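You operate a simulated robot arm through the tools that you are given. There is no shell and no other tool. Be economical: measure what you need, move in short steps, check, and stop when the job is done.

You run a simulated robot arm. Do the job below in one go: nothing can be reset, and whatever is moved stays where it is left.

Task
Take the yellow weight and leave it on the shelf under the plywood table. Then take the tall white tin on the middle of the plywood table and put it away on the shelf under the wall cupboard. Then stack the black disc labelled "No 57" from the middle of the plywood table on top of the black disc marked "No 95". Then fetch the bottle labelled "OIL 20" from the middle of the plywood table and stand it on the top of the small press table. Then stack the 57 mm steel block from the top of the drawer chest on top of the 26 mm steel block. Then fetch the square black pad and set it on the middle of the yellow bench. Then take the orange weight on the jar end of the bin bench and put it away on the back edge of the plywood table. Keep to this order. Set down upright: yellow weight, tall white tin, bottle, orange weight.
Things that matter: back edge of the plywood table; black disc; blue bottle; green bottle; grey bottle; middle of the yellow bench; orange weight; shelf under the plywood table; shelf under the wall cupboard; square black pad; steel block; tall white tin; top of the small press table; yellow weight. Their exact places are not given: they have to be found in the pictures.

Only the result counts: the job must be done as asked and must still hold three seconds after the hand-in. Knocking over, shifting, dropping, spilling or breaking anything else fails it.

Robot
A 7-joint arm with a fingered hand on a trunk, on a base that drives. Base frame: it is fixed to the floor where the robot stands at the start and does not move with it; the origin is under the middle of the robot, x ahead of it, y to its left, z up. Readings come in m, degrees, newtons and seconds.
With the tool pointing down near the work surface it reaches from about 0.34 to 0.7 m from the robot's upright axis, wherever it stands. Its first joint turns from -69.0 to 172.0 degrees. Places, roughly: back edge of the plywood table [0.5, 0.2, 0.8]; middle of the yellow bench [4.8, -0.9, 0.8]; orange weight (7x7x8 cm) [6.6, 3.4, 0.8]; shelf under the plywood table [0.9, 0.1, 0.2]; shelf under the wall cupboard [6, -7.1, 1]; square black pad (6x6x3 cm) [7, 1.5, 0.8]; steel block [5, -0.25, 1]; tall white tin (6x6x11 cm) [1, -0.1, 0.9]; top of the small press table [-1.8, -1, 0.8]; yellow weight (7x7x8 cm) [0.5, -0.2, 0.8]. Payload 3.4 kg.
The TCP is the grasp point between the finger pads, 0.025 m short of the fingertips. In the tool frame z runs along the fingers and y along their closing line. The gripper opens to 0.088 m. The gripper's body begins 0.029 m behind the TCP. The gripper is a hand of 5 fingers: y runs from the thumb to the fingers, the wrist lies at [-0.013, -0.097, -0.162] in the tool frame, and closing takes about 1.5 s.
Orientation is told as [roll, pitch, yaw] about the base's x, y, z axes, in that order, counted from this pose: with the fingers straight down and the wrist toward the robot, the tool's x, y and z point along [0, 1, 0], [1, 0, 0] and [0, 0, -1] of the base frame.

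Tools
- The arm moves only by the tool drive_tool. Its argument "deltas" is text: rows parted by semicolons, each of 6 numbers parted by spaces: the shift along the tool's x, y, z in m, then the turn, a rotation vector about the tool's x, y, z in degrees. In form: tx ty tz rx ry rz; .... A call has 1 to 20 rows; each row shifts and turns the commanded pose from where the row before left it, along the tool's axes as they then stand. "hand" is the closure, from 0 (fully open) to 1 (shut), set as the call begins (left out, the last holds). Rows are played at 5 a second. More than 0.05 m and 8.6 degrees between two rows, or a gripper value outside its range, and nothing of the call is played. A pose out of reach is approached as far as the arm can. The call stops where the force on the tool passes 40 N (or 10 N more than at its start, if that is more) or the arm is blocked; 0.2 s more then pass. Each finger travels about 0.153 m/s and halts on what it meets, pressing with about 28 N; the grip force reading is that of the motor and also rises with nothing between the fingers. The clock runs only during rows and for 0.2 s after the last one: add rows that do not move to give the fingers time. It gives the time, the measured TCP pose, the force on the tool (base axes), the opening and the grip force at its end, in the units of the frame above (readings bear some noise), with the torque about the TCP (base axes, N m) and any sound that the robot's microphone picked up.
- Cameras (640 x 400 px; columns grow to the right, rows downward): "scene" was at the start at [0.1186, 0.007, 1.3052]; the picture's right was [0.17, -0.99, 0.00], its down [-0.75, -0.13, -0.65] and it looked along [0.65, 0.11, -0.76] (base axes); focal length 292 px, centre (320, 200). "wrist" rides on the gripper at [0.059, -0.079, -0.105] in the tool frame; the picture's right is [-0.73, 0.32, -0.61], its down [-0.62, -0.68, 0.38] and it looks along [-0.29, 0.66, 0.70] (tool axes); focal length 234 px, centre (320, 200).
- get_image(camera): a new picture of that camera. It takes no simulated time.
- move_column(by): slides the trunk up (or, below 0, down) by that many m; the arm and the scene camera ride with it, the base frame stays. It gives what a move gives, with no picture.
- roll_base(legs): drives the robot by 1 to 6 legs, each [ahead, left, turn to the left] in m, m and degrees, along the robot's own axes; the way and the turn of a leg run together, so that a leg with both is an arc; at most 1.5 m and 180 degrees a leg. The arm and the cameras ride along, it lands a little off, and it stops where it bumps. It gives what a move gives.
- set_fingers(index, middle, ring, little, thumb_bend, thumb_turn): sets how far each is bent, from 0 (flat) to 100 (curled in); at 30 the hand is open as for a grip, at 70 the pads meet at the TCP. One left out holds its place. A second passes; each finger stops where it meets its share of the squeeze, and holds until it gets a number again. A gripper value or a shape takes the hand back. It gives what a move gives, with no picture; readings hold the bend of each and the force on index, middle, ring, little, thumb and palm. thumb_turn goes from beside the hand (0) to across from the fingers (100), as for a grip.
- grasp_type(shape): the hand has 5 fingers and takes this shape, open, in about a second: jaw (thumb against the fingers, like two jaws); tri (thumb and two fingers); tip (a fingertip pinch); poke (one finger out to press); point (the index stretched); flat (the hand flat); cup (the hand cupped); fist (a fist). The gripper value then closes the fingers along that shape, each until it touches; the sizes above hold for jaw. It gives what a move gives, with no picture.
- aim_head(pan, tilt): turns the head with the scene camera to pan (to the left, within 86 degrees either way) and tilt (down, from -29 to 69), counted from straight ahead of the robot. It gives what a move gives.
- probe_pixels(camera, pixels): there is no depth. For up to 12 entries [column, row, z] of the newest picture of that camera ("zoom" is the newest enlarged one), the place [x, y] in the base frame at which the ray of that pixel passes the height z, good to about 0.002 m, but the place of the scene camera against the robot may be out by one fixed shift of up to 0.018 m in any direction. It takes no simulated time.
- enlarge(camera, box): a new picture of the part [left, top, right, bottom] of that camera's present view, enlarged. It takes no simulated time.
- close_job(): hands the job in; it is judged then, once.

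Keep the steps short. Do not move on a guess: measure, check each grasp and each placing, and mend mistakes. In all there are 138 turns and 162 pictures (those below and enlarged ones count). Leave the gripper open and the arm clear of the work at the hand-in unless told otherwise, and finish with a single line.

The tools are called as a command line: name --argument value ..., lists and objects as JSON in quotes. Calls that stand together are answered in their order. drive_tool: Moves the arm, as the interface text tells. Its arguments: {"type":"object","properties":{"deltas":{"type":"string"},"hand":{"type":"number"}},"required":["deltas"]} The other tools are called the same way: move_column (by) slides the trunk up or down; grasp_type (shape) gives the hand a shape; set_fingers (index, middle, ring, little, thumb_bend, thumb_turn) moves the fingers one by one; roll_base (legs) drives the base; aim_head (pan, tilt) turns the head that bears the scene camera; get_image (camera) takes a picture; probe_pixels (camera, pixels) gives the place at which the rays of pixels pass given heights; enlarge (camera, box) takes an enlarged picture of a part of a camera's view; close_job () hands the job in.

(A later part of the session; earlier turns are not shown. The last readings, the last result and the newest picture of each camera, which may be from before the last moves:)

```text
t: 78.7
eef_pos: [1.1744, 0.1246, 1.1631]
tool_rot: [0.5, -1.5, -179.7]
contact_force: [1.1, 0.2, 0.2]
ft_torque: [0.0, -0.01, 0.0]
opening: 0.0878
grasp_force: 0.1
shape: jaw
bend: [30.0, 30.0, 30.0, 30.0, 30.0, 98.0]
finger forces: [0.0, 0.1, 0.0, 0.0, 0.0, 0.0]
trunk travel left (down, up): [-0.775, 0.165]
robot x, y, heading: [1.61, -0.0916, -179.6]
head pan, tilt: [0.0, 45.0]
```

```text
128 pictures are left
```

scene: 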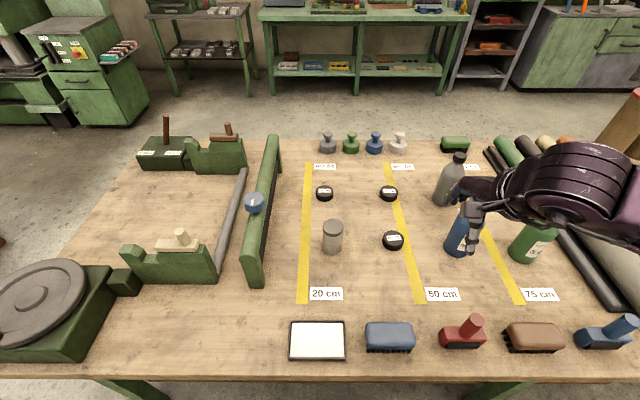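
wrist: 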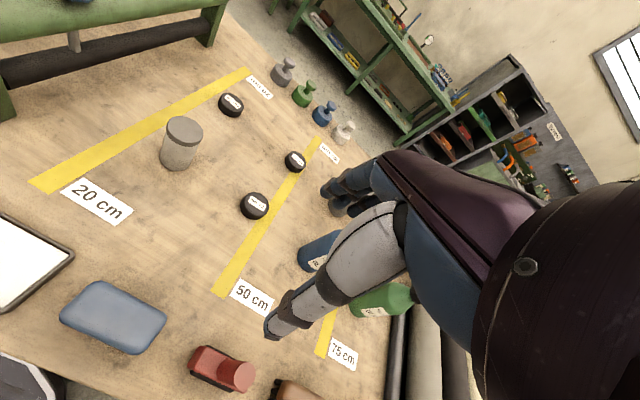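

probe_pixels --camera "wrist" --pixels '[[185, 129, 0.91], [180, 152, 0.855], [176, 160, 0.8]]'

probe_pixels --camera "scene" --pixels '[[333, 226, 0.91], [333, 238, 0.855], [333, 249, 0.8], [389, 191, 0.81], [393, 240, 0.81], [450, 200, 0.8]]'

```text
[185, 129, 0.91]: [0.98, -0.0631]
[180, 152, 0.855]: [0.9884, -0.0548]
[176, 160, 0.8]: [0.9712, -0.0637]
```

```text
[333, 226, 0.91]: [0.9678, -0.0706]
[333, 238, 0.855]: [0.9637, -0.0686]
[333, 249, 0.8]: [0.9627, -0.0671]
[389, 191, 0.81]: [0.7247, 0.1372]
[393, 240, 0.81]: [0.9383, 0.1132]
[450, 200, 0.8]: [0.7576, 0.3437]
```

Tin center about (0.977,-0.063). Move over it at height, straightening the small tilt.

drive_tool --deltas "0.031 0.033 0 0.7 0 0;0.031 0.033 0 0.7 0 0;0.031 0.033 0 0 -0.5 0;0.031 0.033 0 0 0 0;0.031 0.033 0 0 0 0;0.031 0.033 0 0 0 0;0 0 0.04 0 0 0;0 0 0.04 0 0 0;0 0 0.04 0 0 0;0 0 0 0 0 0;0 0 0 0 0 0"

get_image --camera "wrist"

```text
t: 81.0
eef_pos: [0.9761, -0.0626, 1.0426]
tool_rot: [0.1, 0.2, -179.6]
contact_force: [-0.1, -0.4, 0.4]
ft_torque: [-0.02, 0.02, 0.0]
opening: 0.0876
grasp_force: 0.2
shape: jaw
bend: [30.0, 30.0, 30.0, 30.0, 30.0, 98.0]
finger forces: [0.0, 0.0, 0.1, 0.0, 0.0, 0.0]
trunk travel left (down, up): [-0.775, 0.165]
robot x, y, heading: [1.6064, -0.0935, -179.6]
head pan, tilt: [0.0, 45.0]
```

```text
127 pictures are left
```

wrist: 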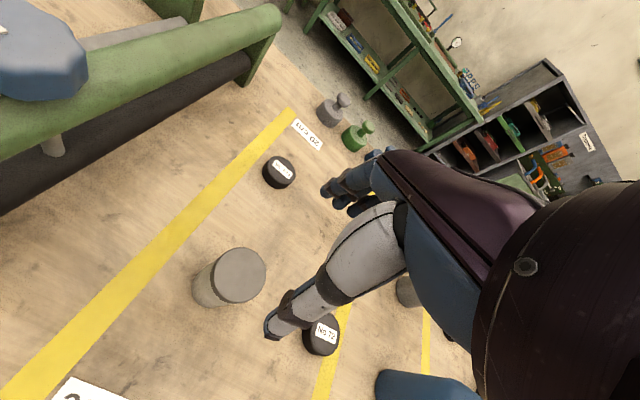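

Expected pixel for a top centre below the TCP is (244,273), seen (240,275): aligned. Descend to TCP z 0.887 and close.

drive_tool --deltas "0 0 0.04 0 0 0;0 0 0.04 0 0 0;0 0 0.04 0 0 0;0 0 0.02 0 0 0;0 0 0.015 0 0 0;0 0 0 0 0 0"

get_image --camera "wrist"

drive_tool --deltas "0 0 0 0 0 0;0 0 0 0 0 0;0 0 0 0 0 0;0 0 0 0 0 0;0 0 0 0 0 0;0 0 0 0 0 0" --hand 1

get_image --camera "wrist"

```text
t: 82.5
eef_pos: [0.9744, -0.0632, 0.8898]
tool_rot: [-0.1, 0.0, -179.7]
contact_force: [-0.6, -0.1, -0.4]
ft_torque: [0.04, 0.0, 0.01]
opening: 0.0878
grasp_force: 0.0
shape: jaw
bend: [30.0, 30.0, 30.0, 30.0, 30.0, 98.0]
finger forces: [0.1, 0.0, 0.1, 0.0, 0.0, 0.1]
trunk travel left (down, up): [-0.775, 0.165]
robot x, y, heading: [1.6084, -0.092, -179.7]
head pan, tilt: [0.0, 45.0]
```

```text
126 pictures are left
```

wrist: 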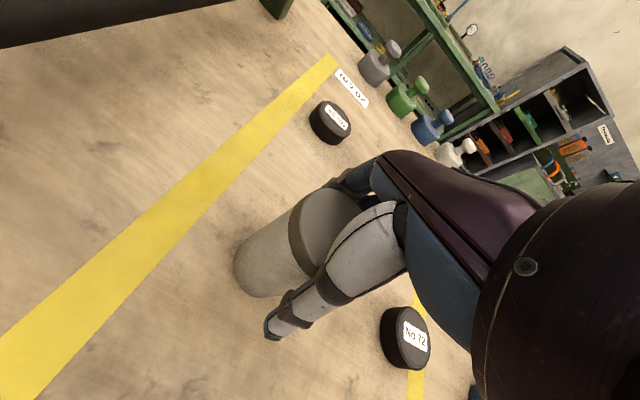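

```text
t: 83.8
eef_pos: [0.9736, -0.0635, 0.8882]
tool_rot: [-0.1, 0.0, -179.7]
contact_force: [0.5, -0.1, 0.5]
ft_torque: [-0.03, -0.01, 0.0]
opening: 0.0475
grasp_force: 27.7
shape: jaw
bend: [74.0, 42.0, 45.0, 43.0, 68.0, 100.0]
finger forces: [15.7, 7.9, 0.2, 0.0, 24.4, 0.0]
trunk travel left (down, up): [-0.775, 0.165]
robot x, y, heading: [1.6102, -0.0946, -179.7]
head pan, tilt: [0.0, 45.0]
```

```text
125 pictures are left
```

wrist: 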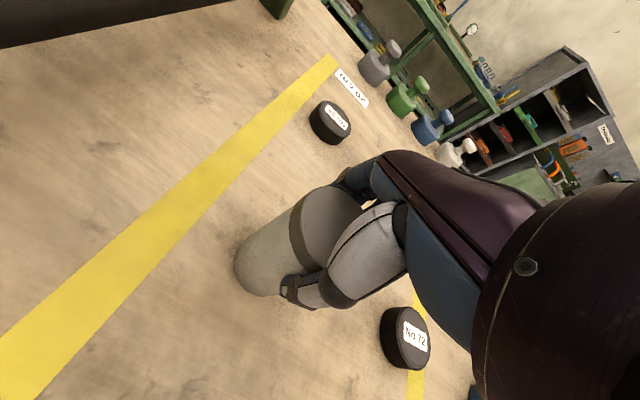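

Tin gripped. Lift 0.27 and check it's held.

drive_tool --deltas "0 0 -0.02 0 0 0;0 0 -0.04 0 0 0;0 -0.02 -0.045 0 0 0;0 -0.03 -0.04 0 0 0;0 -0.03 -0.04 0 0 0;0 -0.03 -0.04 0 0 0;0 -0.03 -0.04 0 0 0;0 0 0 0 0 0"

get_image --camera "scene"

get_image --camera "wrist"

```text
t: 85.7
eef_pos: [1.1139, -0.061, 1.1536]
tool_rot: [0.0, 0.1, -179.7]
contact_force: [-0.7, -0.4, -3.8]
ft_torque: [0.02, 0.01, 0.01]
opening: 0.0481
grasp_force: 27.9
shape: jaw
bend: [74.0, 42.0, 45.0, 43.0, 68.0, 100.0]
finger forces: [16.2, 8.2, 0.0, 0.0, 24.3, 0.0]
trunk travel left (down, up): [-0.775, 0.165]
robot x, y, heading: [1.6123, -0.0949, -180.1]
head pan, tilt: [0.0, 45.0]
```

```text
124 pictures are left
```

scene: 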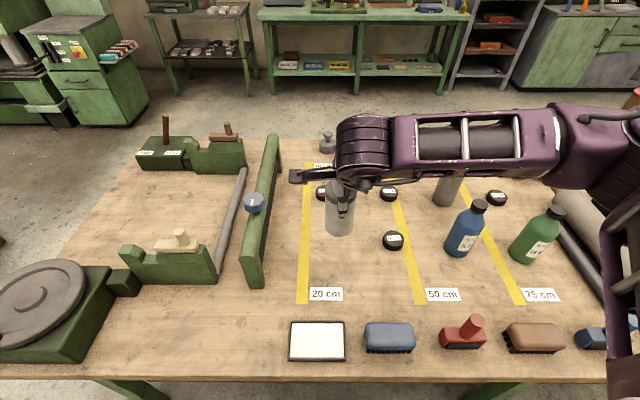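

```text
123 pictures are left
```

wrist: 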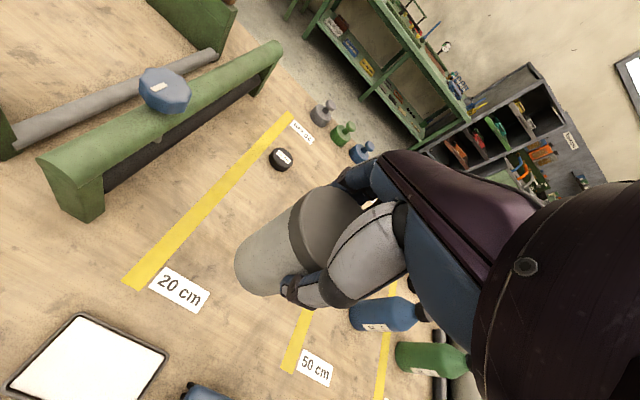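

Tin held. Retract a bit, back away 0.42 from the table, turn to face -y and drive down the corridor between table and trolley.

drive_tool --deltas "0 -0.04 0 0 0 0;0 -0.04 0 0 0 0;0 0 0 0 0 0"

roll_base --legs '[[-0.42, 0, 0], [0, 0, 90]]'

aim_head --pan 25 --tilt 20

get_image --camera "scene"

```text
t: 86.5
eef_pos: [1.1954, -0.0598, 1.1552]
tool_rot: [-0.1, 0.1, -179.6]
contact_force: [0.0, 0.2, -3.3]
ft_torque: [-0.02, -0.05, 0.0]
opening: 0.0479
grasp_force: 28.0
shape: jaw
bend: [73.0, 42.0, 45.0, 43.0, 68.0, 100.0]
finger forces: [16.3, 8.2, 0.2, 0.0, 24.6, 0.0]
trunk travel left (down, up): [-0.775, 0.165]
robot x, y, heading: [1.6089, -0.0888, -180.0]
head pan, tilt: [0.0, 45.0]
```

```text
t: 92.9
eef_pos: [2.0022, -0.5066, 1.1553]
tool_rot: [0.0, 0.1, -88.7]
contact_force: [-0.4, 0.1, -3.0]
ft_torque: [0.04, 0.01, 0.02]
opening: 0.0474
grasp_force: 28.0
shape: jaw
bend: [73.0, 42.0, 45.0, 43.0, 69.0, 100.0]
finger forces: [16.1, 8.1, 0.1, 0.0, 24.1, 0.1]
trunk travel left (down, up): [-0.775, 0.165]
robot x, y, heading: [2.0279, -0.0937, -88.5]
head pan, tilt: [0.0, 45.0]
```

```text
t: 93.8
eef_pos: [2.0026, -0.508, 1.1551]
tool_rot: [0.0, 0.1, -88.7]
contact_force: [0.1, -0.2, -3.1]
ft_torque: [0.02, -0.01, 0.0]
opening: 0.0476
grasp_force: 28.2
shape: jaw
bend: [73.0, 42.0, 45.0, 43.0, 69.0, 100.0]
finger forces: [16.2, 8.1, 0.1, 0.0, 24.1, 0.0]
trunk travel left (down, up): [-0.775, 0.165]
robot x, y, heading: [2.0302, -0.0934, -88.5]
head pan, tilt: [25.0, 20.0]
```

```text
122 pictures are left
```

scene: 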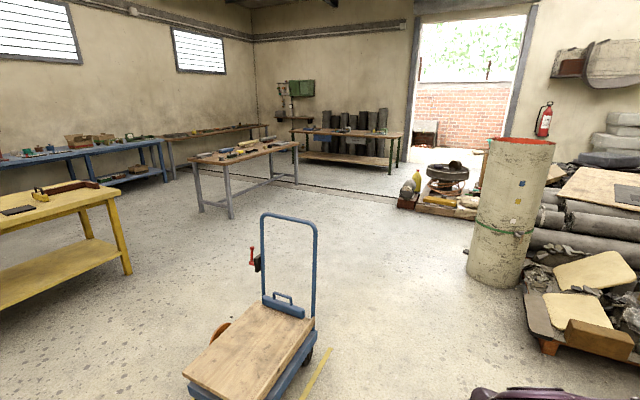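

probe_pixels --camera "scene" --pixels '[[308, 365, 0], [190, 385, 0.25], [260, 305, 0.25], [316, 320, 0.25], [468, 270, 0], [495, 285, 0], [545, 350, 0.1], [128, 272, 0], [232, 217, 0], [420, 205, 0]]'

```text
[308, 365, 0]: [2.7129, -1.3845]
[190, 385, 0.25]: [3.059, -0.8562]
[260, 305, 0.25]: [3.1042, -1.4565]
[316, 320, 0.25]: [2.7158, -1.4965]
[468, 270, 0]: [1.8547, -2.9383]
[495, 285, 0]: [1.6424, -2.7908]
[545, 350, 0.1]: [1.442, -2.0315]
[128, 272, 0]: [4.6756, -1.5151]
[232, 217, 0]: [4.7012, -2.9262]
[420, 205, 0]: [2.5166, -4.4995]
```

Corridor is clear at x≈2.1 (trolley edge 2.65, column edge 1.87). Drive 2.0 ahead in two legs, turn left 45° and continue.

roll_base --legs '[[1.0, 0.05, 0], [0.95, 0.05, 0], [0, 0, 43], [1.4, 0, 0]]'

aim_head --pan 0 --tilt 15

get_image --camera "scene"

```text
t: 112.0
eef_pos: [3.4046, -3.3663, 1.1545]
tool_rot: [0.0, 0.1, -46.1]
contact_force: [0.7, 0.1, -2.3]
ft_torque: [-0.02, 0.03, 0.01]
opening: 0.0471
grasp_force: 27.8
shape: jaw
bend: [73.0, 42.0, 45.0, 43.0, 69.0, 100.0]
finger forces: [16.2, 8.1, 0.0, 0.1, 24.1, 0.1]
trunk travel left (down, up): [-0.775, 0.165]
robot x, y, heading: [3.1448, -3.0369, -46.2]
head pan, tilt: [25.0, 20.0]
```

```text
t: 112.9
eef_pos: [3.4035, -3.365, 1.155]
tool_rot: [-0.1, 0.2, -46.1]
contact_force: [0.8, 0.6, -4.0]
ft_torque: [-0.03, -0.01, 0.03]
opening: 0.0471
grasp_force: 27.8
shape: jaw
bend: [73.0, 42.0, 45.0, 43.0, 69.0, 100.0]
finger forces: [16.2, 7.9, 0.2, 0.1, 24.1, 0.0]
trunk travel left (down, up): [-0.775, 0.165]
robot x, y, heading: [3.1423, -3.0455, -46.3]
head pan, tilt: [0.0, 15.0]
```

```text
121 pictures are left
```

scene: 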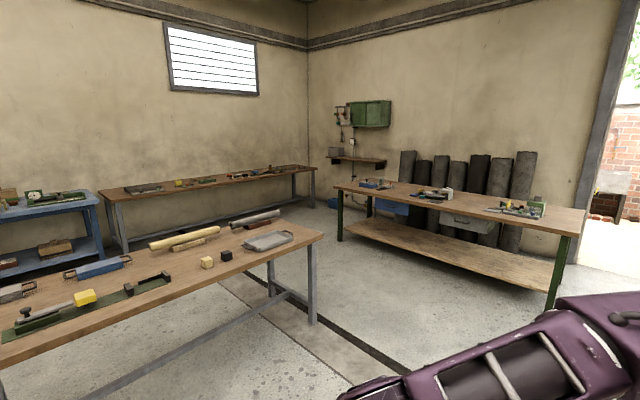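

enlarge --camera "scene" --box '[280, 90, 460, 260]'

probe_pixels --camera "scene" --pixels '[[340, 240, 0], [548, 305, 0], [320, 325, 0], [272, 295, 0], [335, 188, 0.8], [584, 210, 0.8], [565, 235, 0.8], [360, 160, 1.0], [386, 165, 1.0], [322, 240, 0.8]]'

```text
2.35 times, centred on (370, 175) of scene
```

zoom: 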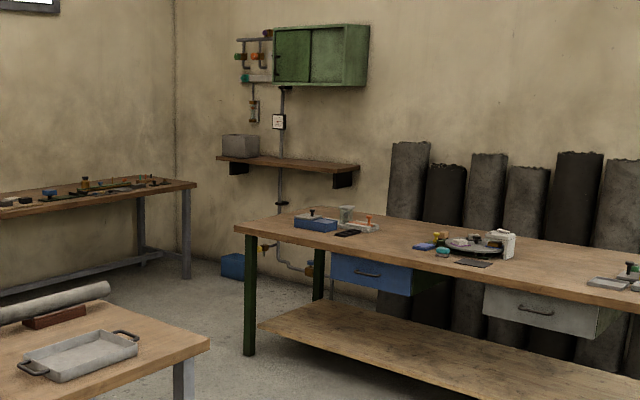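

```text
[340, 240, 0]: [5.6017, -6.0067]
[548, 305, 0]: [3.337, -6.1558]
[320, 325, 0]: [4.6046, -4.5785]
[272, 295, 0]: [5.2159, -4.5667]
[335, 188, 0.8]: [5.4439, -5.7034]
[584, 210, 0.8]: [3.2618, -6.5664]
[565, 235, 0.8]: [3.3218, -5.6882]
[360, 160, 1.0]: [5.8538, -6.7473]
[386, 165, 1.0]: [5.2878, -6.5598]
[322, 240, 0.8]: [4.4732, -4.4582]
```

The shelf sits on the wall at about x 5.5–6.4, y≈-7; a bench (x 3.3–5.5, y -5.7…-6.4) and the grey table (y > -4.6) leave a 1.1 m aisle at y≈-5.1. Go to (3.7,-5.1) and face +x.

roll_base --legs '[[0.94, -0.51, 0], [0.94, -0.51, 0], [0, 0, 46.3]]'

aim_head --pan 0 --tilt 30

get_image --camera "scene"

```text
t: 125.7
eef_pos: [4.1474, -5.1379, 1.1537]
tool_rot: [0.0, 0.1, 1.3]
contact_force: [0.1, -0.6, -3.8]
ft_torque: [0.01, 0.02, -0.03]
opening: 0.0474
grasp_force: 27.8
shape: jaw
bend: [73.0, 42.0, 45.0, 43.0, 69.0, 100.0]
finger forces: [16.0, 8.0, 0.1, 0.1, 23.8, 0.0]
trunk travel left (down, up): [-0.775, 0.165]
robot x, y, heading: [3.732, -5.1113, 1.1]
head pan, tilt: [0.0, 15.0]
```

```text
t: 126.4
eef_pos: [4.1478, -5.1369, 1.155]
tool_rot: [-0.1, 0.1, 1.3]
contact_force: [-0.2, 0.7, -3.4]
ft_torque: [0.0, 0.02, -0.02]
opening: 0.0476
grasp_force: 28.1
shape: jaw
bend: [73.0, 42.0, 45.0, 43.0, 69.0, 100.0]
finger forces: [16.1, 7.9, 0.1, 0.0, 24.0, 0.1]
trunk travel left (down, up): [-0.775, 0.165]
robot x, y, heading: [3.7316, -5.1109, 1.0]
head pan, tilt: [0.0, 30.0]
```

```text
119 pictures are left
```

scene: 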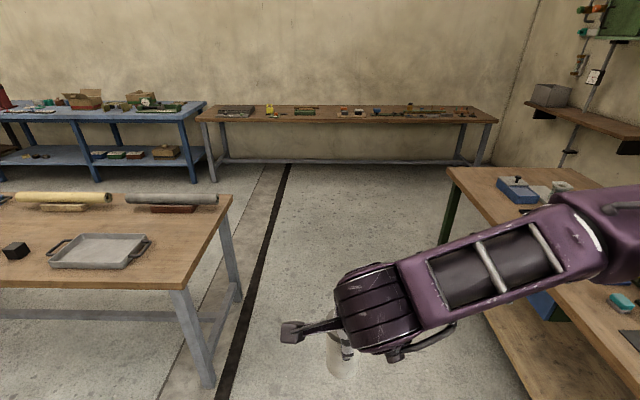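

probe_pixels --camera "scene" --pixels '[[208, 388, 0], [240, 300, 0], [185, 290, 0.8], [235, 195, 0.8], [450, 168, 0.8], [530, 400, 0.2], [443, 245, 0], [488, 165, 0], [530, 102, 1.0], [600, 128, 1.0], [640, 138, 1.0]]'

```text
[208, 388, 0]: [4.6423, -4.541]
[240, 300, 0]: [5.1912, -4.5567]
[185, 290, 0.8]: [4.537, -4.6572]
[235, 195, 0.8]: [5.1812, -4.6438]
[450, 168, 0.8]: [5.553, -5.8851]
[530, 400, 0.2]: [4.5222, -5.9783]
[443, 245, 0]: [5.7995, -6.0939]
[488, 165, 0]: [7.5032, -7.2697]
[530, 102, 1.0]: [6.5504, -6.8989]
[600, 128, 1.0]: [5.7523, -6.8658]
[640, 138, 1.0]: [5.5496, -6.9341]
```

Aisle midline y≈-5.25. Drive ahead to x≈6.0 past the bench end and turn right to face the wall shelf.

roll_base --legs '[[1.15, -0.09, 0], [1.13, -0.09, 0], [0, 0, -91], [0.6, 0, 0]]'

aim_head --pan 0 --tilt 20

get_image --camera "scene"

```text
t: 144.6
eef_pos: [6.0145, -6.2175, 1.1543]
tool_rot: [0.0, 0.0, -89.6]
contact_force: [0.2, 0.3, -3.2]
ft_torque: [0.0, 0.01, 0.0]
opening: 0.047
grasp_force: 27.8
shape: jaw
bend: [74.0, 42.0, 45.0, 43.0, 69.0, 100.0]
finger forces: [15.9, 7.9, 0.0, 0.0, 23.7, 0.0]
trunk travel left (down, up): [-0.775, 0.165]
robot x, y, heading: [6.0489, -5.8055, -89.6]
head pan, tilt: [0.0, 30.0]
```

```text
t: 145.3
eef_pos: [6.0153, -6.2173, 1.155]
tool_rot: [0.0, 0.2, -89.6]
contact_force: [0.4, -0.1, -3.3]
ft_torque: [-0.01, -0.03, -0.01]
opening: 0.0468
grasp_force: 28.2
shape: jaw
bend: [73.0, 42.0, 45.0, 43.0, 69.0, 100.0]
finger forces: [16.0, 8.0, 0.1, 0.1, 23.8, 0.0]
trunk travel left (down, up): [-0.775, 0.165]
robot x, y, heading: [6.0495, -5.8049, -89.7]
head pan, tilt: [0.0, 20.0]
```

```text
118 pictures are left
```

scene: 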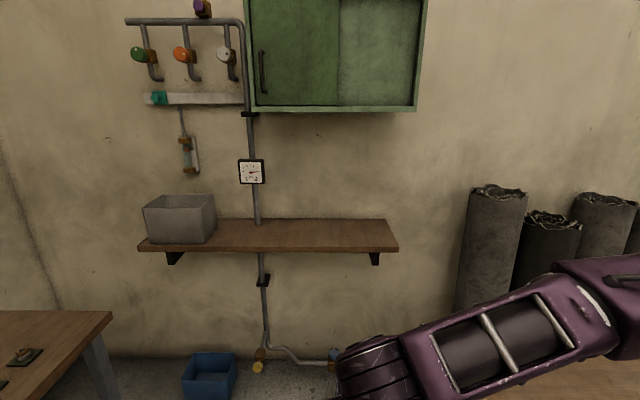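

probe_pixels --camera "scene" --pixels '[[330, 247, 1.0], [330, 220, 1.0], [398, 250, 1.0], [258, 222, 1.0], [140, 250, 1.0], [330, 233, 1.0], [330, 247, 1.03], [330, 220, 1.03]]'

get_image --camera "wrist"

```text
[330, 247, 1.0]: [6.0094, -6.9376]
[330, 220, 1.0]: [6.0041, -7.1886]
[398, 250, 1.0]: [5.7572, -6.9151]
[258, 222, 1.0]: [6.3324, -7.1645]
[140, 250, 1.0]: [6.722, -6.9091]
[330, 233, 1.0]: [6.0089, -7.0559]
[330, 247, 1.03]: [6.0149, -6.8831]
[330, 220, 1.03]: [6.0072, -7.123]
```

```text
117 pictures are left
```

wrist: 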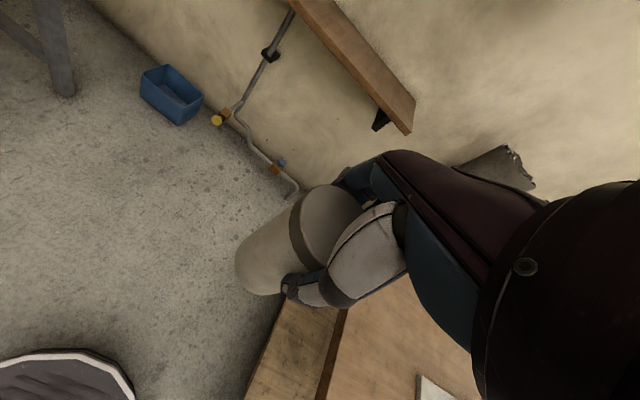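

Free shelf space is x 5.78–6.28; the target spot is (6.01,-7.04). The tin bottom (1.067) is above the shelf. Drive 0.58 ahead.

roll_base --legs '[[0.58, 0, 0]]'

get_image --camera "scene"

get_image --camera "wrist"

```text
t: 148.6
eef_pos: [6.0168, -6.8, 1.1548]
tool_rot: [0.0, 0.1, -89.6]
contact_force: [1.0, 0.1, -3.6]
ft_torque: [0.03, 0.01, -0.02]
opening: 0.0471
grasp_force: 28.1
shape: jaw
bend: [73.0, 42.0, 45.0, 43.0, 69.0, 100.0]
finger forces: [15.9, 8.0, 0.1, 0.0, 23.8, 0.2]
trunk travel left (down, up): [-0.775, 0.165]
robot x, y, heading: [6.0589, -6.3883, -89.8]
head pan, tilt: [0.0, 20.0]
```

```text
116 pictures are left
```

scene: 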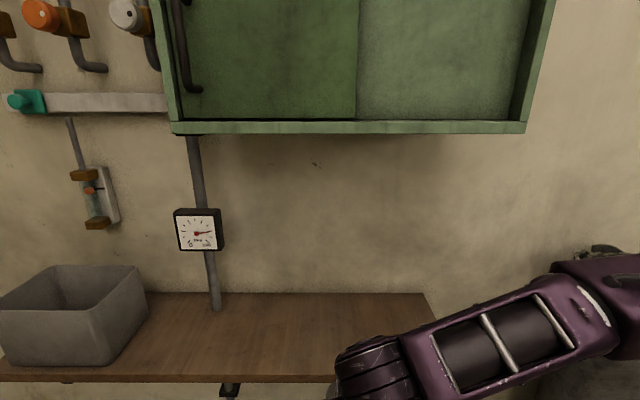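

```text
115 pictures are left
```

wrist: 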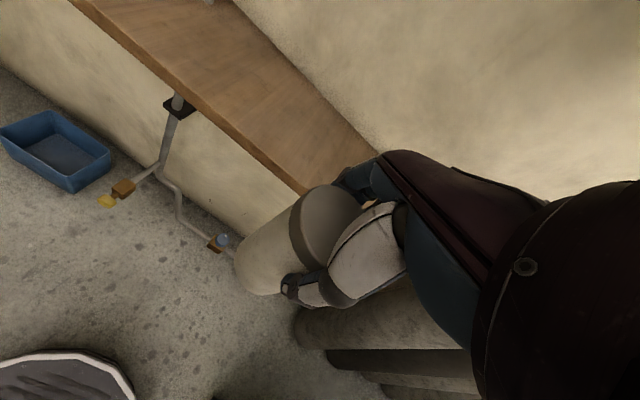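

probe_pixels --camera "scene" --pixels '[[290, 376, 1.0], [290, 376, 1.03], [290, 293, 1.0], [425, 293, 1.0], [425, 293, 1.03], [218, 310, 1.0]]'

probe_pixels --camera "wrist" --pixels '[[305, 187, 1.0], [305, 187, 1.03], [182, 90, 1.0], [182, 90, 1.03], [375, 152, 1.0], [375, 152, 1.03]]'

```text
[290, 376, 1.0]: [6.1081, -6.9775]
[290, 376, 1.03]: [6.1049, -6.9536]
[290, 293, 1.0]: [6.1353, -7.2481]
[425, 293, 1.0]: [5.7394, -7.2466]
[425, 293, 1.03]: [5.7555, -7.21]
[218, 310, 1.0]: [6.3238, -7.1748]
```

```text
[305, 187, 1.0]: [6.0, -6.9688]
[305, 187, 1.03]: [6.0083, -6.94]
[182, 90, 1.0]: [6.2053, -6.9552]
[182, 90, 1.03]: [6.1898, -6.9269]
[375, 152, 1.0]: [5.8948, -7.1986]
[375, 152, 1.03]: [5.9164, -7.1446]
```

Shelf runs y -6.96 to -7.23. Drive 0.1 more, then extend 0.17 to y≈-7.07.

roll_base --legs '[[0.1, 0, 0]]'

drive_tool --deltas "0 0.035 0 0 0 0;0 0.035 0 0 0 0;0 0.035 0 0 0 0;0 0.035 0 0 0 0;0 0.03 0 0 0 0;0 0 0 0 0 0"

get_image --camera "wrist"

get_image --camera "scene"

```text
t: 149.8
eef_pos: [6.0177, -6.9003, 1.154]
tool_rot: [0.0, 0.1, -89.6]
contact_force: [-0.9, -0.3, -2.7]
ft_torque: [0.0, 0.0, -0.03]
opening: 0.047
grasp_force: 28.0
shape: jaw
bend: [73.0, 42.0, 45.0, 43.0, 69.0, 100.0]
finger forces: [15.9, 8.0, 0.1, 0.1, 23.9, 0.1]
trunk travel left (down, up): [-0.775, 0.165]
robot x, y, heading: [6.0543, -6.4838, -89.4]
head pan, tilt: [0.0, 20.0]
```

```text
t: 151.2
eef_pos: [6.0186, -7.07, 1.1548]
tool_rot: [0.0, 0.1, -89.6]
contact_force: [-0.7, 0.4, -3.8]
ft_torque: [-0.03, -0.01, 0.0]
opening: 0.0471
grasp_force: 28.1
shape: jaw
bend: [73.0, 42.0, 45.0, 43.0, 69.0, 100.0]
finger forces: [16.1, 7.9, 0.1, 0.1, 24.0, 0.1]
trunk travel left (down, up): [-0.775, 0.165]
robot x, y, heading: [6.0533, -6.483, -90.0]
head pan, tilt: [0.0, 20.0]
```

```text
114 pictures are left
```

wrist: 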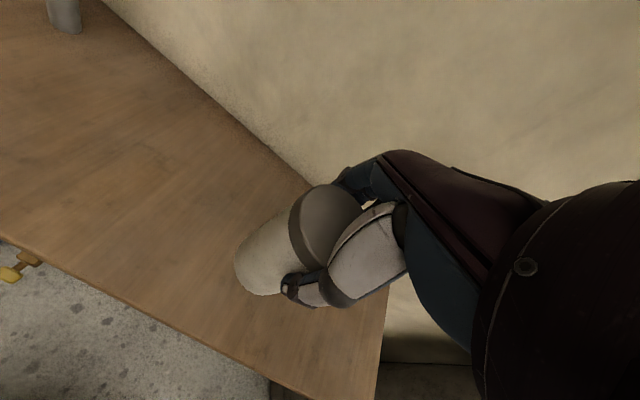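

```text
113 pictures are left
```

scene: 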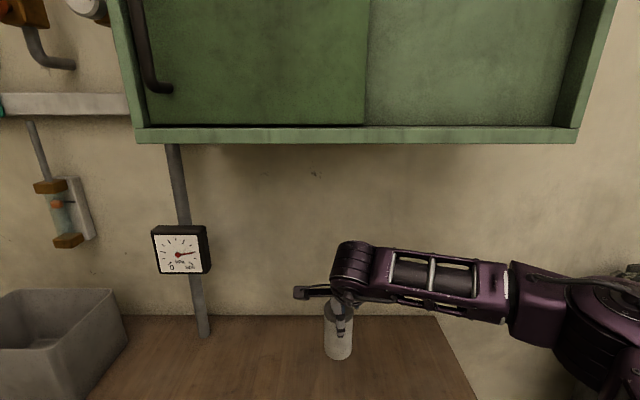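

Tin is above the shelf, hand clear of the cupboard. Lower gently until contact.

drive_tool --deltas "0 0 0.015 0 0 0;0 0 0.01 0 0 0;0 0 0.007 0 0 0;0 0 0.004 0 0 0;0 0 0.004 0 0 0;0 0 0 0 0 0"

get_image --camera "wrist"

```text
t: 152.6
eef_pos: [6.0186, -7.0719, 1.1142]
tool_rot: [0.0, 0.2, -89.7]
contact_force: [0.2, 0.3, -2.9]
ft_torque: [0.0, -0.04, -0.01]
opening: 0.0469
grasp_force: 28.3
shape: jaw
bend: [73.0, 42.0, 45.0, 43.0, 69.0, 100.0]
finger forces: [16.1, 8.0, 0.1, 0.1, 24.1, 0.0]
trunk travel left (down, up): [-0.775, 0.165]
robot x, y, heading: [6.053, -6.4862, -89.9]
head pan, tilt: [0.0, 20.0]
```

```text
112 pictures are left
```

wrist: 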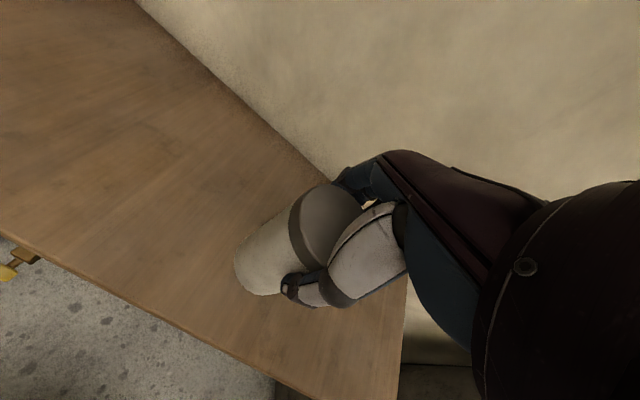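

drive_tool --deltas "0 0 0.006 0 0 0;0 0 0.005 0 0 0;0 0 0.004 0 0 0;0 0 0.003 0 0 0;0 0 0.003 0 0 0;0 0 0 0 0 0"

```text
t: 154.0
eef_pos: [6.0189, -7.07, 1.0917]
tool_rot: [0.0, 0.1, -89.7]
contact_force: [0.0, 0.6, -3.3]
ft_torque: [0.03, 0.01, 0.01]
opening: 0.0469
grasp_force: 28.7
shape: jaw
bend: [73.0, 42.0, 45.0, 43.0, 69.0, 100.0]
finger forces: [16.1, 8.0, 0.2, 0.0, 24.1, 0.0]
trunk travel left (down, up): [-0.775, 0.165]
robot x, y, heading: [6.0493, -6.4876, -89.7]
head pan, tilt: [0.0, 20.0]
```

drive_tool --deltas "0 0 0.003 0 0 0;0 0 0.003 0 0 0;0 0 0.003 0 0 0;0 0 0.003 0 0 0;0 0 0.003 0 0 0;0 0 0 0 0 0"

```text
t: 155.4
eef_pos: [6.0192, -7.0706, 1.0782]
tool_rot: [-0.1, 0.1, -89.7]
contact_force: [1.4, 0.9, -2.5]
ft_torque: [0.02, -0.01, 0.04]
opening: 0.0467
grasp_force: 27.9
shape: jaw
bend: [73.0, 42.0, 45.0, 43.0, 69.0, 100.0]
finger forces: [16.1, 8.0, 0.2, 0.1, 23.9, 0.0]
trunk travel left (down, up): [-0.775, 0.165]
robot x, y, heading: [6.0527, -6.4878, -89.8]
head pan, tilt: [0.0, 20.0]
```

Not yet down (shelf triangulated nearer 0.96–1.0). Continue.

drive_tool --deltas "0 0 0.004 0 0 0;0 0 0.004 0 0 0;0 0 0.004 0 0 0;0 0 0.004 0 0 0;0 0 0.004 0 0 0;0 0 0 0 0 0"

get_image --camera "wrist"

```text
t: 156.8
eef_pos: [6.0184, -7.0695, 1.0588]
tool_rot: [0.0, 0.1, -89.7]
contact_force: [0.5, 0.2, -2.3]
ft_torque: [0.02, 0.02, -0.01]
opening: 0.0467
grasp_force: 27.9
shape: jaw
bend: [73.0, 42.0, 45.0, 43.0, 69.0, 100.0]
finger forces: [16.0, 7.9, 0.2, 0.0, 24.0, 0.0]
trunk travel left (down, up): [-0.775, 0.165]
robot x, y, heading: [6.0514, -6.4893, -89.6]
head pan, tilt: [0.0, 20.0]
```

```text
111 pictures are left
```

wrist: 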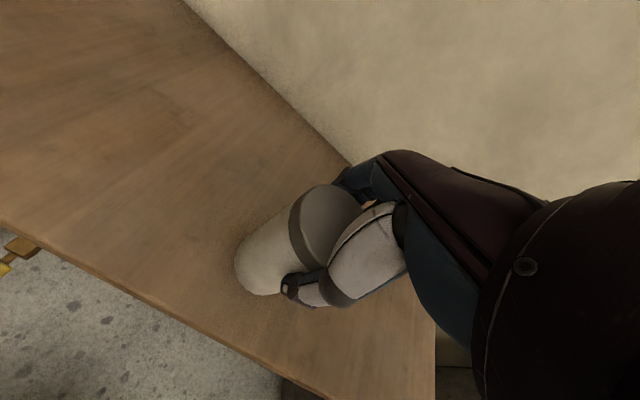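

drive_tool --deltas "0 0 0.004 0 0 0;0 0 0.003 0 0 0;0 0 0.003 0 0 0;0 0 0.003 0 0 0;0 0 0 0 0 0"

enlarge --camera "scene" --box '[240, 230, 480, 400]'

```text
t: 158.0
eef_pos: [6.0186, -7.0709, 1.0457]
tool_rot: [0.1, 0.1, -89.7]
contact_force: [-0.9, -0.4, -2.9]
ft_torque: [0.0, 0.01, 0.0]
opening: 0.047
grasp_force: 28.7
shape: jaw
bend: [73.0, 42.0, 45.0, 43.0, 69.0, 100.0]
finger forces: [16.1, 8.1, 0.2, 0.0, 24.0, 0.0]
trunk travel left (down, up): [-0.775, 0.165]
robot x, y, heading: [6.0531, -6.4909, -89.8]
head pan, tilt: [0.0, 20.0]
```

```text
2.35 times, centred on (360, 315) of scene
```

zoom: 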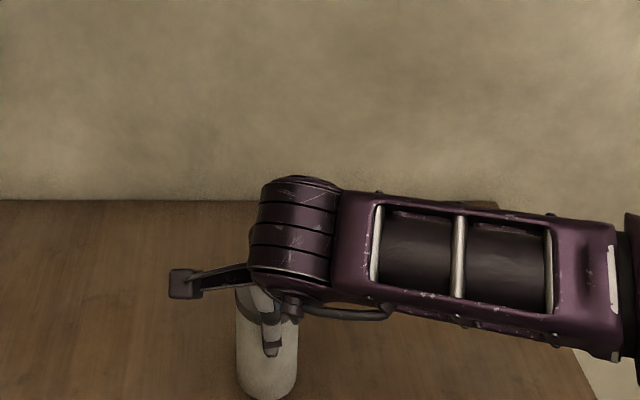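

drive_tool --deltas "0 0 0.004 0 0 0;0 0 0.004 0 0 0;0 0 0.004 0 0 0;0 0 0.004 0 0 0;0 0 0.004 0 0 0;0 0 0 0 0 0"

get_image --camera "scene"

```text
t: 159.2
eef_pos: [6.0189, -7.0704, 1.0363]
tool_rot: [0.5, -1.2, -89.7]
contact_force: [-2.2, 6.5, 21.1]
ft_torque: [0.19, 0.03, -0.06]
opening: 0.0474
grasp_force: 27.9
shape: jaw
bend: [74.0, 42.0, 46.0, 43.0, 71.0, 100.0]
finger forces: [14.1, 8.3, 1.5, 0.0, 29.8, 0.0]
trunk travel left (down, up): [-0.775, 0.165]
robot x, y, heading: [6.0538, -6.4852, -89.5]
head pan, tilt: [0.0, 20.0]
stopped in row 6: the force on the tool passed its limit (the readings are from after the stop); the commanded pose is now the measured one
```

```text
109 pictures are left
```

scene: 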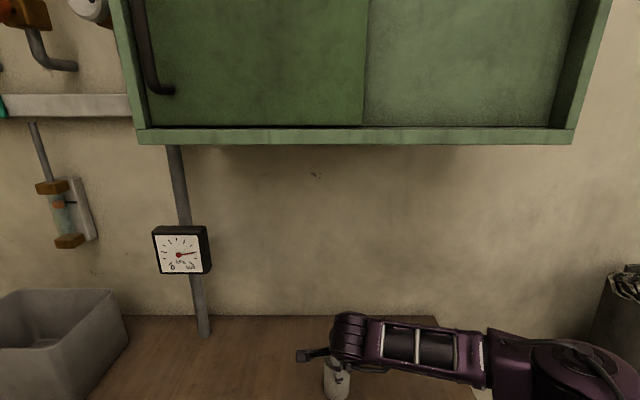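

Contact: the tin is on the shelf (top z≈0.95). Ease up 2 mm and open, then raise straight up.

drive_tool --deltas "0 0 -0.002 1.2 -0.5 0;0 0 0 0 0 0;0 0 0 0 0 0"

drive_tool --deltas "0 0 0 0 0 0;0 0 0 0 0 0;0 0 0 0 0 0;0 0 0 0 0 0;0 0 -0.02 0 0 0;0 0 -0.03 0 0 0;0 0 -0.03 0 0 0;0 0 -0.02 0 0 0;0 0 0 0 0 0" --hand 0

get_image --camera "wrist"

```text
t: 160.0
eef_pos: [6.0183, -7.0703, 1.0368]
tool_rot: [-0.2, 0.3, -89.8]
contact_force: [-0.9, -2.1, 22.9]
ft_torque: [-0.37, 0.03, -0.01]
opening: 0.0471
grasp_force: 28.0
shape: jaw
bend: [74.0, 41.0, 46.0, 43.0, 71.0, 100.0]
finger forces: [16.7, 10.1, 2.0, 0.0, 25.8, 0.0]
trunk travel left (down, up): [-0.775, 0.165]
robot x, y, heading: [6.0514, -6.4882, -89.7]
head pan, tilt: [0.0, 20.0]
```

```text
t: 162.0
eef_pos: [6.0225, -7.0737, 1.1346]
tool_rot: [-0.2, 0.5, -89.8]
contact_force: [0.3, -0.6, -0.3]
ft_torque: [0.04, -0.01, 0.04]
opening: 0.0882
grasp_force: 0.0
shape: jaw
bend: [30.0, 30.0, 30.0, 30.0, 30.0, 98.0]
finger forces: [0.0, 0.0, 0.0, 0.0, 0.0, 0.0]
trunk travel left (down, up): [-0.775, 0.165]
robot x, y, heading: [6.052, -6.4836, -89.6]
head pan, tilt: [0.0, 20.0]
```

```text
108 pictures are left
```

wrist: 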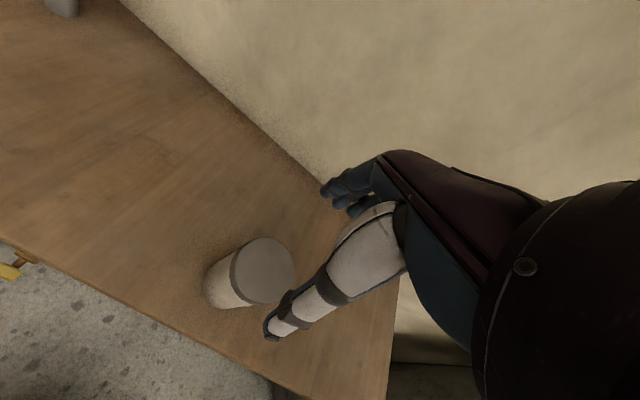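

Tin stands upright on the shelf. Retract, back out, and return to the plywood table the same way.

drive_tool --deltas "0 -0.04 -0.01 0 0 0;0 -0.04 -0.01 0 0 0;0 -0.04 0 0 0 0;0 -0.04 0 0 0 0;0 0 0 0 0 0"

roll_base --legs '[[-1.24, 0, 0], [0, 0, -90], [1.15, 0, 0], [1.15, 0, 0]]'

aim_head --pan 0 --tilt 25

```text
t: 163.2
eef_pos: [6.0199, -6.9153, 1.1556]
tool_rot: [-0.1, 0.6, -89.7]
contact_force: [-1.7, -2.1, 0.6]
ft_torque: [0.0, 0.01, -0.01]
opening: 0.0877
grasp_force: 0.1
shape: jaw
bend: [30.0, 30.0, 30.0, 30.0, 30.0, 98.0]
finger forces: [0.0, 0.0, 0.0, 0.1, 0.0, 0.0]
trunk travel left (down, up): [-0.775, 0.165]
robot x, y, heading: [6.057, -6.4865, -89.6]
head pan, tilt: [0.0, 20.0]
```

```text
t: 184.2
eef_pos: [3.3007, -5.2217, 1.1558]
tool_rot: [-0.1, 0.6, -179.6]
contact_force: [-0.1, 0.5, -0.2]
ft_torque: [0.01, 0.02, 0.03]
opening: 0.0879
grasp_force: 0.0
shape: jaw
bend: [30.0, 30.0, 30.0, 30.0, 30.0, 98.0]
finger forces: [0.1, 0.0, 0.0, 0.1, 0.0, 0.0]
trunk travel left (down, up): [-0.775, 0.165]
robot x, y, heading: [3.7312, -5.2532, -179.5]
head pan, tilt: [0.0, 20.0]
```

```text
t: 184.9
eef_pos: [3.3002, -5.221, 1.1552]
tool_rot: [-0.1, 0.5, -179.6]
contact_force: [0.3, -0.2, 0.5]
ft_torque: [-0.02, -0.01, -0.03]
opening: 0.0878
grasp_force: 0.0
shape: jaw
bend: [30.0, 30.0, 30.0, 30.0, 30.0, 98.0]
finger forces: [0.0, 0.1, 0.0, 0.1, 0.0, 0.0]
trunk travel left (down, up): [-0.775, 0.165]
robot x, y, heading: [3.7274, -5.2553, -179.7]
head pan, tilt: [0.0, 25.0]
```

roll_base --legs '[[0.53, -1.03, 0], [0.53, -1.03, 0], [0.53, -1.03, 0], [0.4, -0.7, 0]]'

get_image --camera "scene"

```text
t: 205.7
eef_pos: [1.3255, -1.4249, 1.1554]
tool_rot: [-0.2, 0.6, 179.9]
contact_force: [-0.5, -0.3, -0.2]
ft_torque: [0.02, 0.03, -0.02]
opening: 0.0881
grasp_force: 0.0
shape: jaw
bend: [30.0, 30.0, 30.0, 30.0, 30.0, 98.0]
finger forces: [0.0, 0.0, 0.0, 0.0, 0.0, 0.0]
trunk travel left (down, up): [-0.775, 0.165]
robot x, y, heading: [1.7514, -1.4614, 179.5]
head pan, tilt: [0.0, 25.0]
```

```text
107 pictures are left
```

scene: 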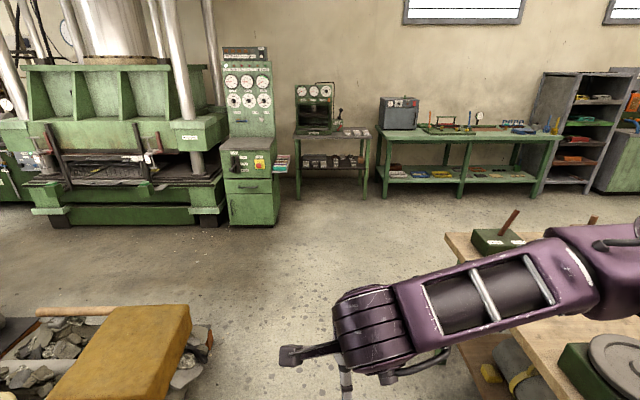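

roll_base --legs '[[1.1, 0, 0], [1.1, 0, 0], [0, -0.9, 0], [0, -0.85, 0], [0, 0, 180]]'

aim_head --pan 0 --tilt 40

get_image --camera "scene"

```text
t: 232.0
eef_pos: [0.084, 0.226, 1.1551]
tool_rot: [-0.2, 0.5, -5.7]
contact_force: [-0.6, 0.4, 0.2]
ft_torque: [-0.02, -0.01, 0.02]
opening: 0.0877
grasp_force: 0.1
shape: jaw
bend: [30.0, 30.0, 30.0, 30.0, 30.0, 98.0]
finger forces: [0.0, 0.0, 0.1, 0.0, 0.1, 0.1]
trunk travel left (down, up): [-0.775, 0.165]
robot x, y, heading: [-0.3382, 0.3034, -5.9]
head pan, tilt: [0.0, 25.0]
```

```text
t: 232.8
eef_pos: [0.0847, 0.2257, 1.1558]
tool_rot: [-0.2, 0.6, -5.6]
contact_force: [0.8, -0.9, -0.1]
ft_torque: [-0.01, 0.01, 0.0]
opening: 0.0878
grasp_force: 0.1
shape: jaw
bend: [30.0, 30.0, 30.0, 30.0, 30.0, 98.0]
finger forces: [0.2, 0.0, 0.1, 0.1, 0.0, 0.0]
trunk travel left (down, up): [-0.775, 0.165]
robot x, y, heading: [-0.3399, 0.3066, -5.7]
head pan, tilt: [0.0, 40.0]
```

```text
106 pictures are left
```

scene: 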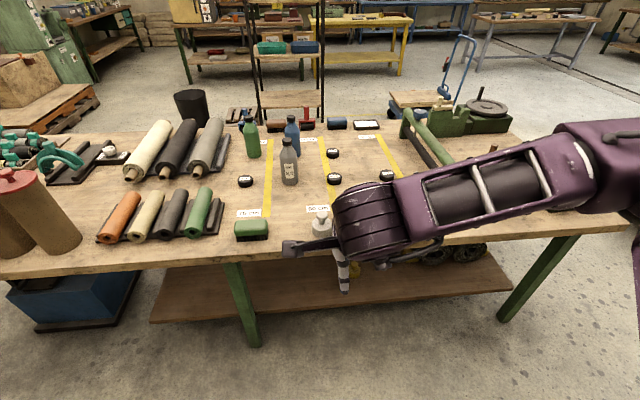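

Straighten heading and move up to the table to x≈0.08.

roll_base --legs '[[0, 0, 5.8], [0.42, 0.0, 0]]'

aim_head --pan 0 --tilt 50

get_image --camera "scene"

get_image --camera "wrist"

```text
t: 235.8
eef_pos: [0.5042, 0.266, 1.155]
tool_rot: [-0.1, 0.6, -0.1]
contact_force: [0.4, 0.1, 0.2]
ft_torque: [-0.03, -0.01, 0.0]
opening: 0.0878
grasp_force: 0.0
shape: jaw
bend: [30.0, 30.0, 30.0, 30.0, 30.0, 98.0]
finger forces: [0.0, 0.0, 0.0, 0.1, 0.0, 0.0]
trunk travel left (down, up): [-0.775, 0.165]
robot x, y, heading: [0.0775, 0.3014, -0.3]
head pan, tilt: [0.0, 40.0]
```

```text
t: 236.6
eef_pos: [0.5047, 0.2653, 1.1558]
tool_rot: [-0.2, 0.6, -0.2]
contact_force: [0.4, -0.4, 0.0]
ft_torque: [0.03, -0.02, 0.01]
opening: 0.0881
grasp_force: 0.1
shape: jaw
bend: [30.0, 30.0, 30.0, 30.0, 30.0, 98.0]
finger forces: [0.0, 0.0, 0.0, 0.1, 0.1, 0.0]
trunk travel left (down, up): [-0.775, 0.165]
robot x, y, heading: [0.0782, 0.3008, -0.0]
head pan, tilt: [0.0, 50.0]
```

```text
105 pictures are left
```

scene: 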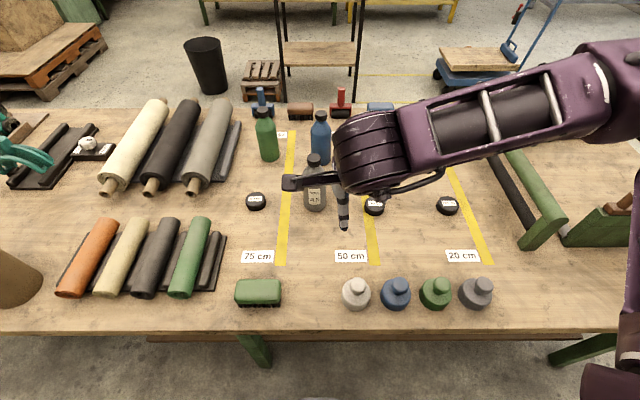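

```text
104 pictures are left
```

wrist: 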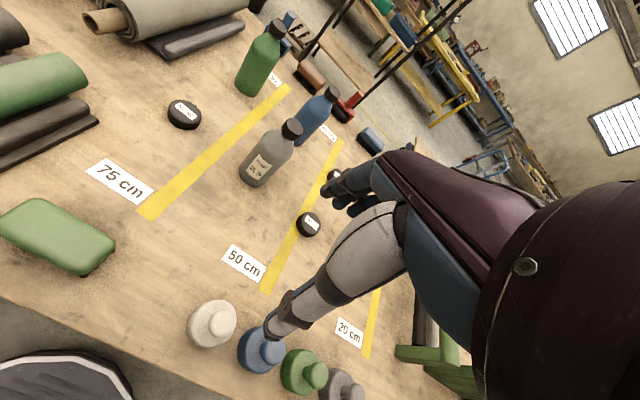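

probe_pixels --camera "wrist" --pixels '[[309, 221, 0.825], [307, 228, 0.8], [184, 110, 0.825], [184, 116, 0.8], [253, 180, 0.8], [292, 128, 1.0], [292, 128, 1.04]]'

probe_pixels --camera "scene" --pixels '[[375, 204, 0.825], [257, 199, 0.825], [314, 207, 0.8], [314, 158, 1.0], [314, 158, 1.04]]'

enlarge --camera "wrist" --box '[150, 80, 342, 250]'

```text
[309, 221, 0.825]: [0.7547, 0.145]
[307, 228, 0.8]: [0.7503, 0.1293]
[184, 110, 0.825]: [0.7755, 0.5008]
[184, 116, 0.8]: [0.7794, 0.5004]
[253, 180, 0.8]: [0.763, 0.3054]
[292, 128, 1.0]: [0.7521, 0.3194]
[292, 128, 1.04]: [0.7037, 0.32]
```

```text
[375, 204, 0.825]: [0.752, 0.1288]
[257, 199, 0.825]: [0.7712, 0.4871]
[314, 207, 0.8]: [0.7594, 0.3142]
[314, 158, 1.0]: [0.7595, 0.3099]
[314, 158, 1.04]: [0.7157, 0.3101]
```

```text
2.35 times, centred on (246, 165) of wrist
```

zoom: 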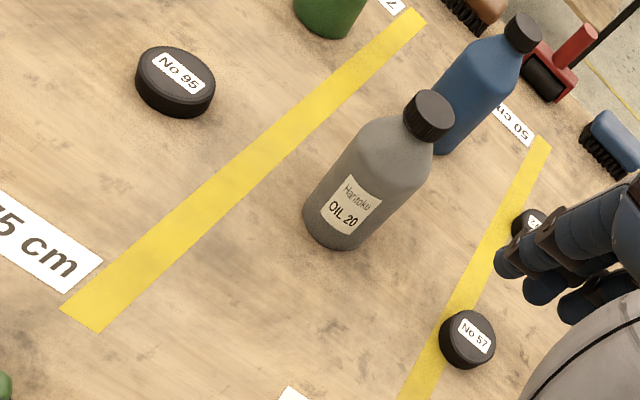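

Grey bottle reads "OIL 20"; disc No 57 is near (0.755,0.137), No 95 near (0.777,0.50). Move above No 57.

drive_tool --deltas "-0.026 0.036 0 0 0 0;-0.026 0.036 0 0 0 0;-0.026 0.036 0 0 0 0;-0.026 0.036 0 -0.6 0 0;-0.024 0.036 0 0 0 0;0 0.036 0 0 0 0;0 0.036 0.03 0 0 0;0 0 0.04 0 0 0;0 0 0.04 0 0 0;0 0 0.04 0 0 0;0 0 0 0 0 0;0 0 0 0 0 0"

get_image --camera "wrist"

```text
t: 239.2
eef_pos: [0.7569, 0.1377, 1.0028]
tool_rot: [-0.2, -0.1, -0.2]
contact_force: [-0.6, 0.3, -0.2]
ft_torque: [0.0, 0.0, -0.01]
opening: 0.0877
grasp_force: 0.1
shape: jaw
bend: [30.0, 30.0, 30.0, 30.0, 30.0, 98.0]
finger forces: [0.0, 0.0, 0.0, 0.0, 0.0, 0.1]
trunk travel left (down, up): [-0.775, 0.165]
robot x, y, heading: [0.0771, 0.3004, -0.2]
head pan, tilt: [0.0, 50.0]
```

```text
102 pictures are left
```

wrist: 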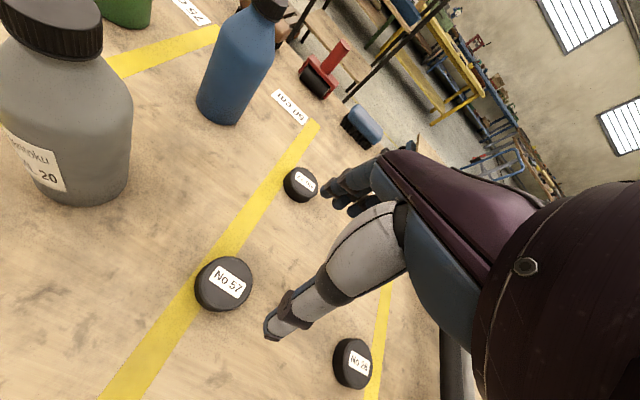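

Expected pixel (227,280) vs disc label centre (228,282): aligned. Descend to TCP z 0.829.

drive_tool --deltas "0 0 0.04 0 0 0;0 0 0.04 0 0 0;0 0 0.04 0 0 0;0 0 0.035 0 0 0;0 0 0.013 0 0 0;0 0 0.006 0 0 0;0 0 0 0 0 0"

get_image --camera "wrist"

```text
t: 240.8
eef_pos: [0.7463, 0.1362, 0.8562]
tool_rot: [-0.2, 0.1, -0.3]
contact_force: [-0.1, 0.7, 0.5]
ft_torque: [-0.02, 0.04, 0.02]
opening: 0.0877
grasp_force: 0.0
shape: jaw
bend: [30.0, 30.0, 30.0, 30.0, 30.0, 98.0]
finger forces: [0.1, 0.0, 0.0, 0.1, 0.0, 0.1]
out of reach, approached as far as the arm can: row 4, 5, 6
trunk travel left (down, up): [-0.775, 0.165]
robot x, y, heading: [0.077, 0.306, -0.1]
head pan, tilt: [0.0, 50.0]
```

```text
101 pictures are left
```

wrist: 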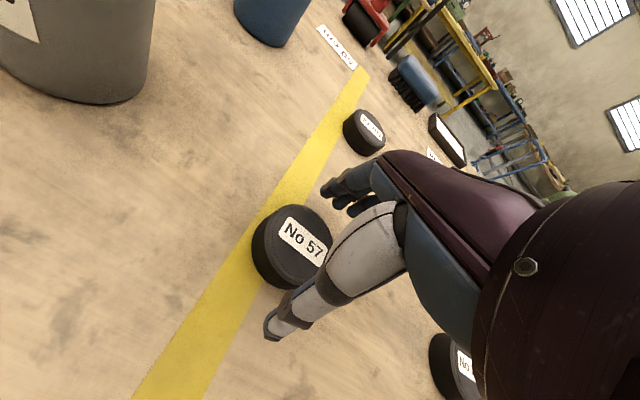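

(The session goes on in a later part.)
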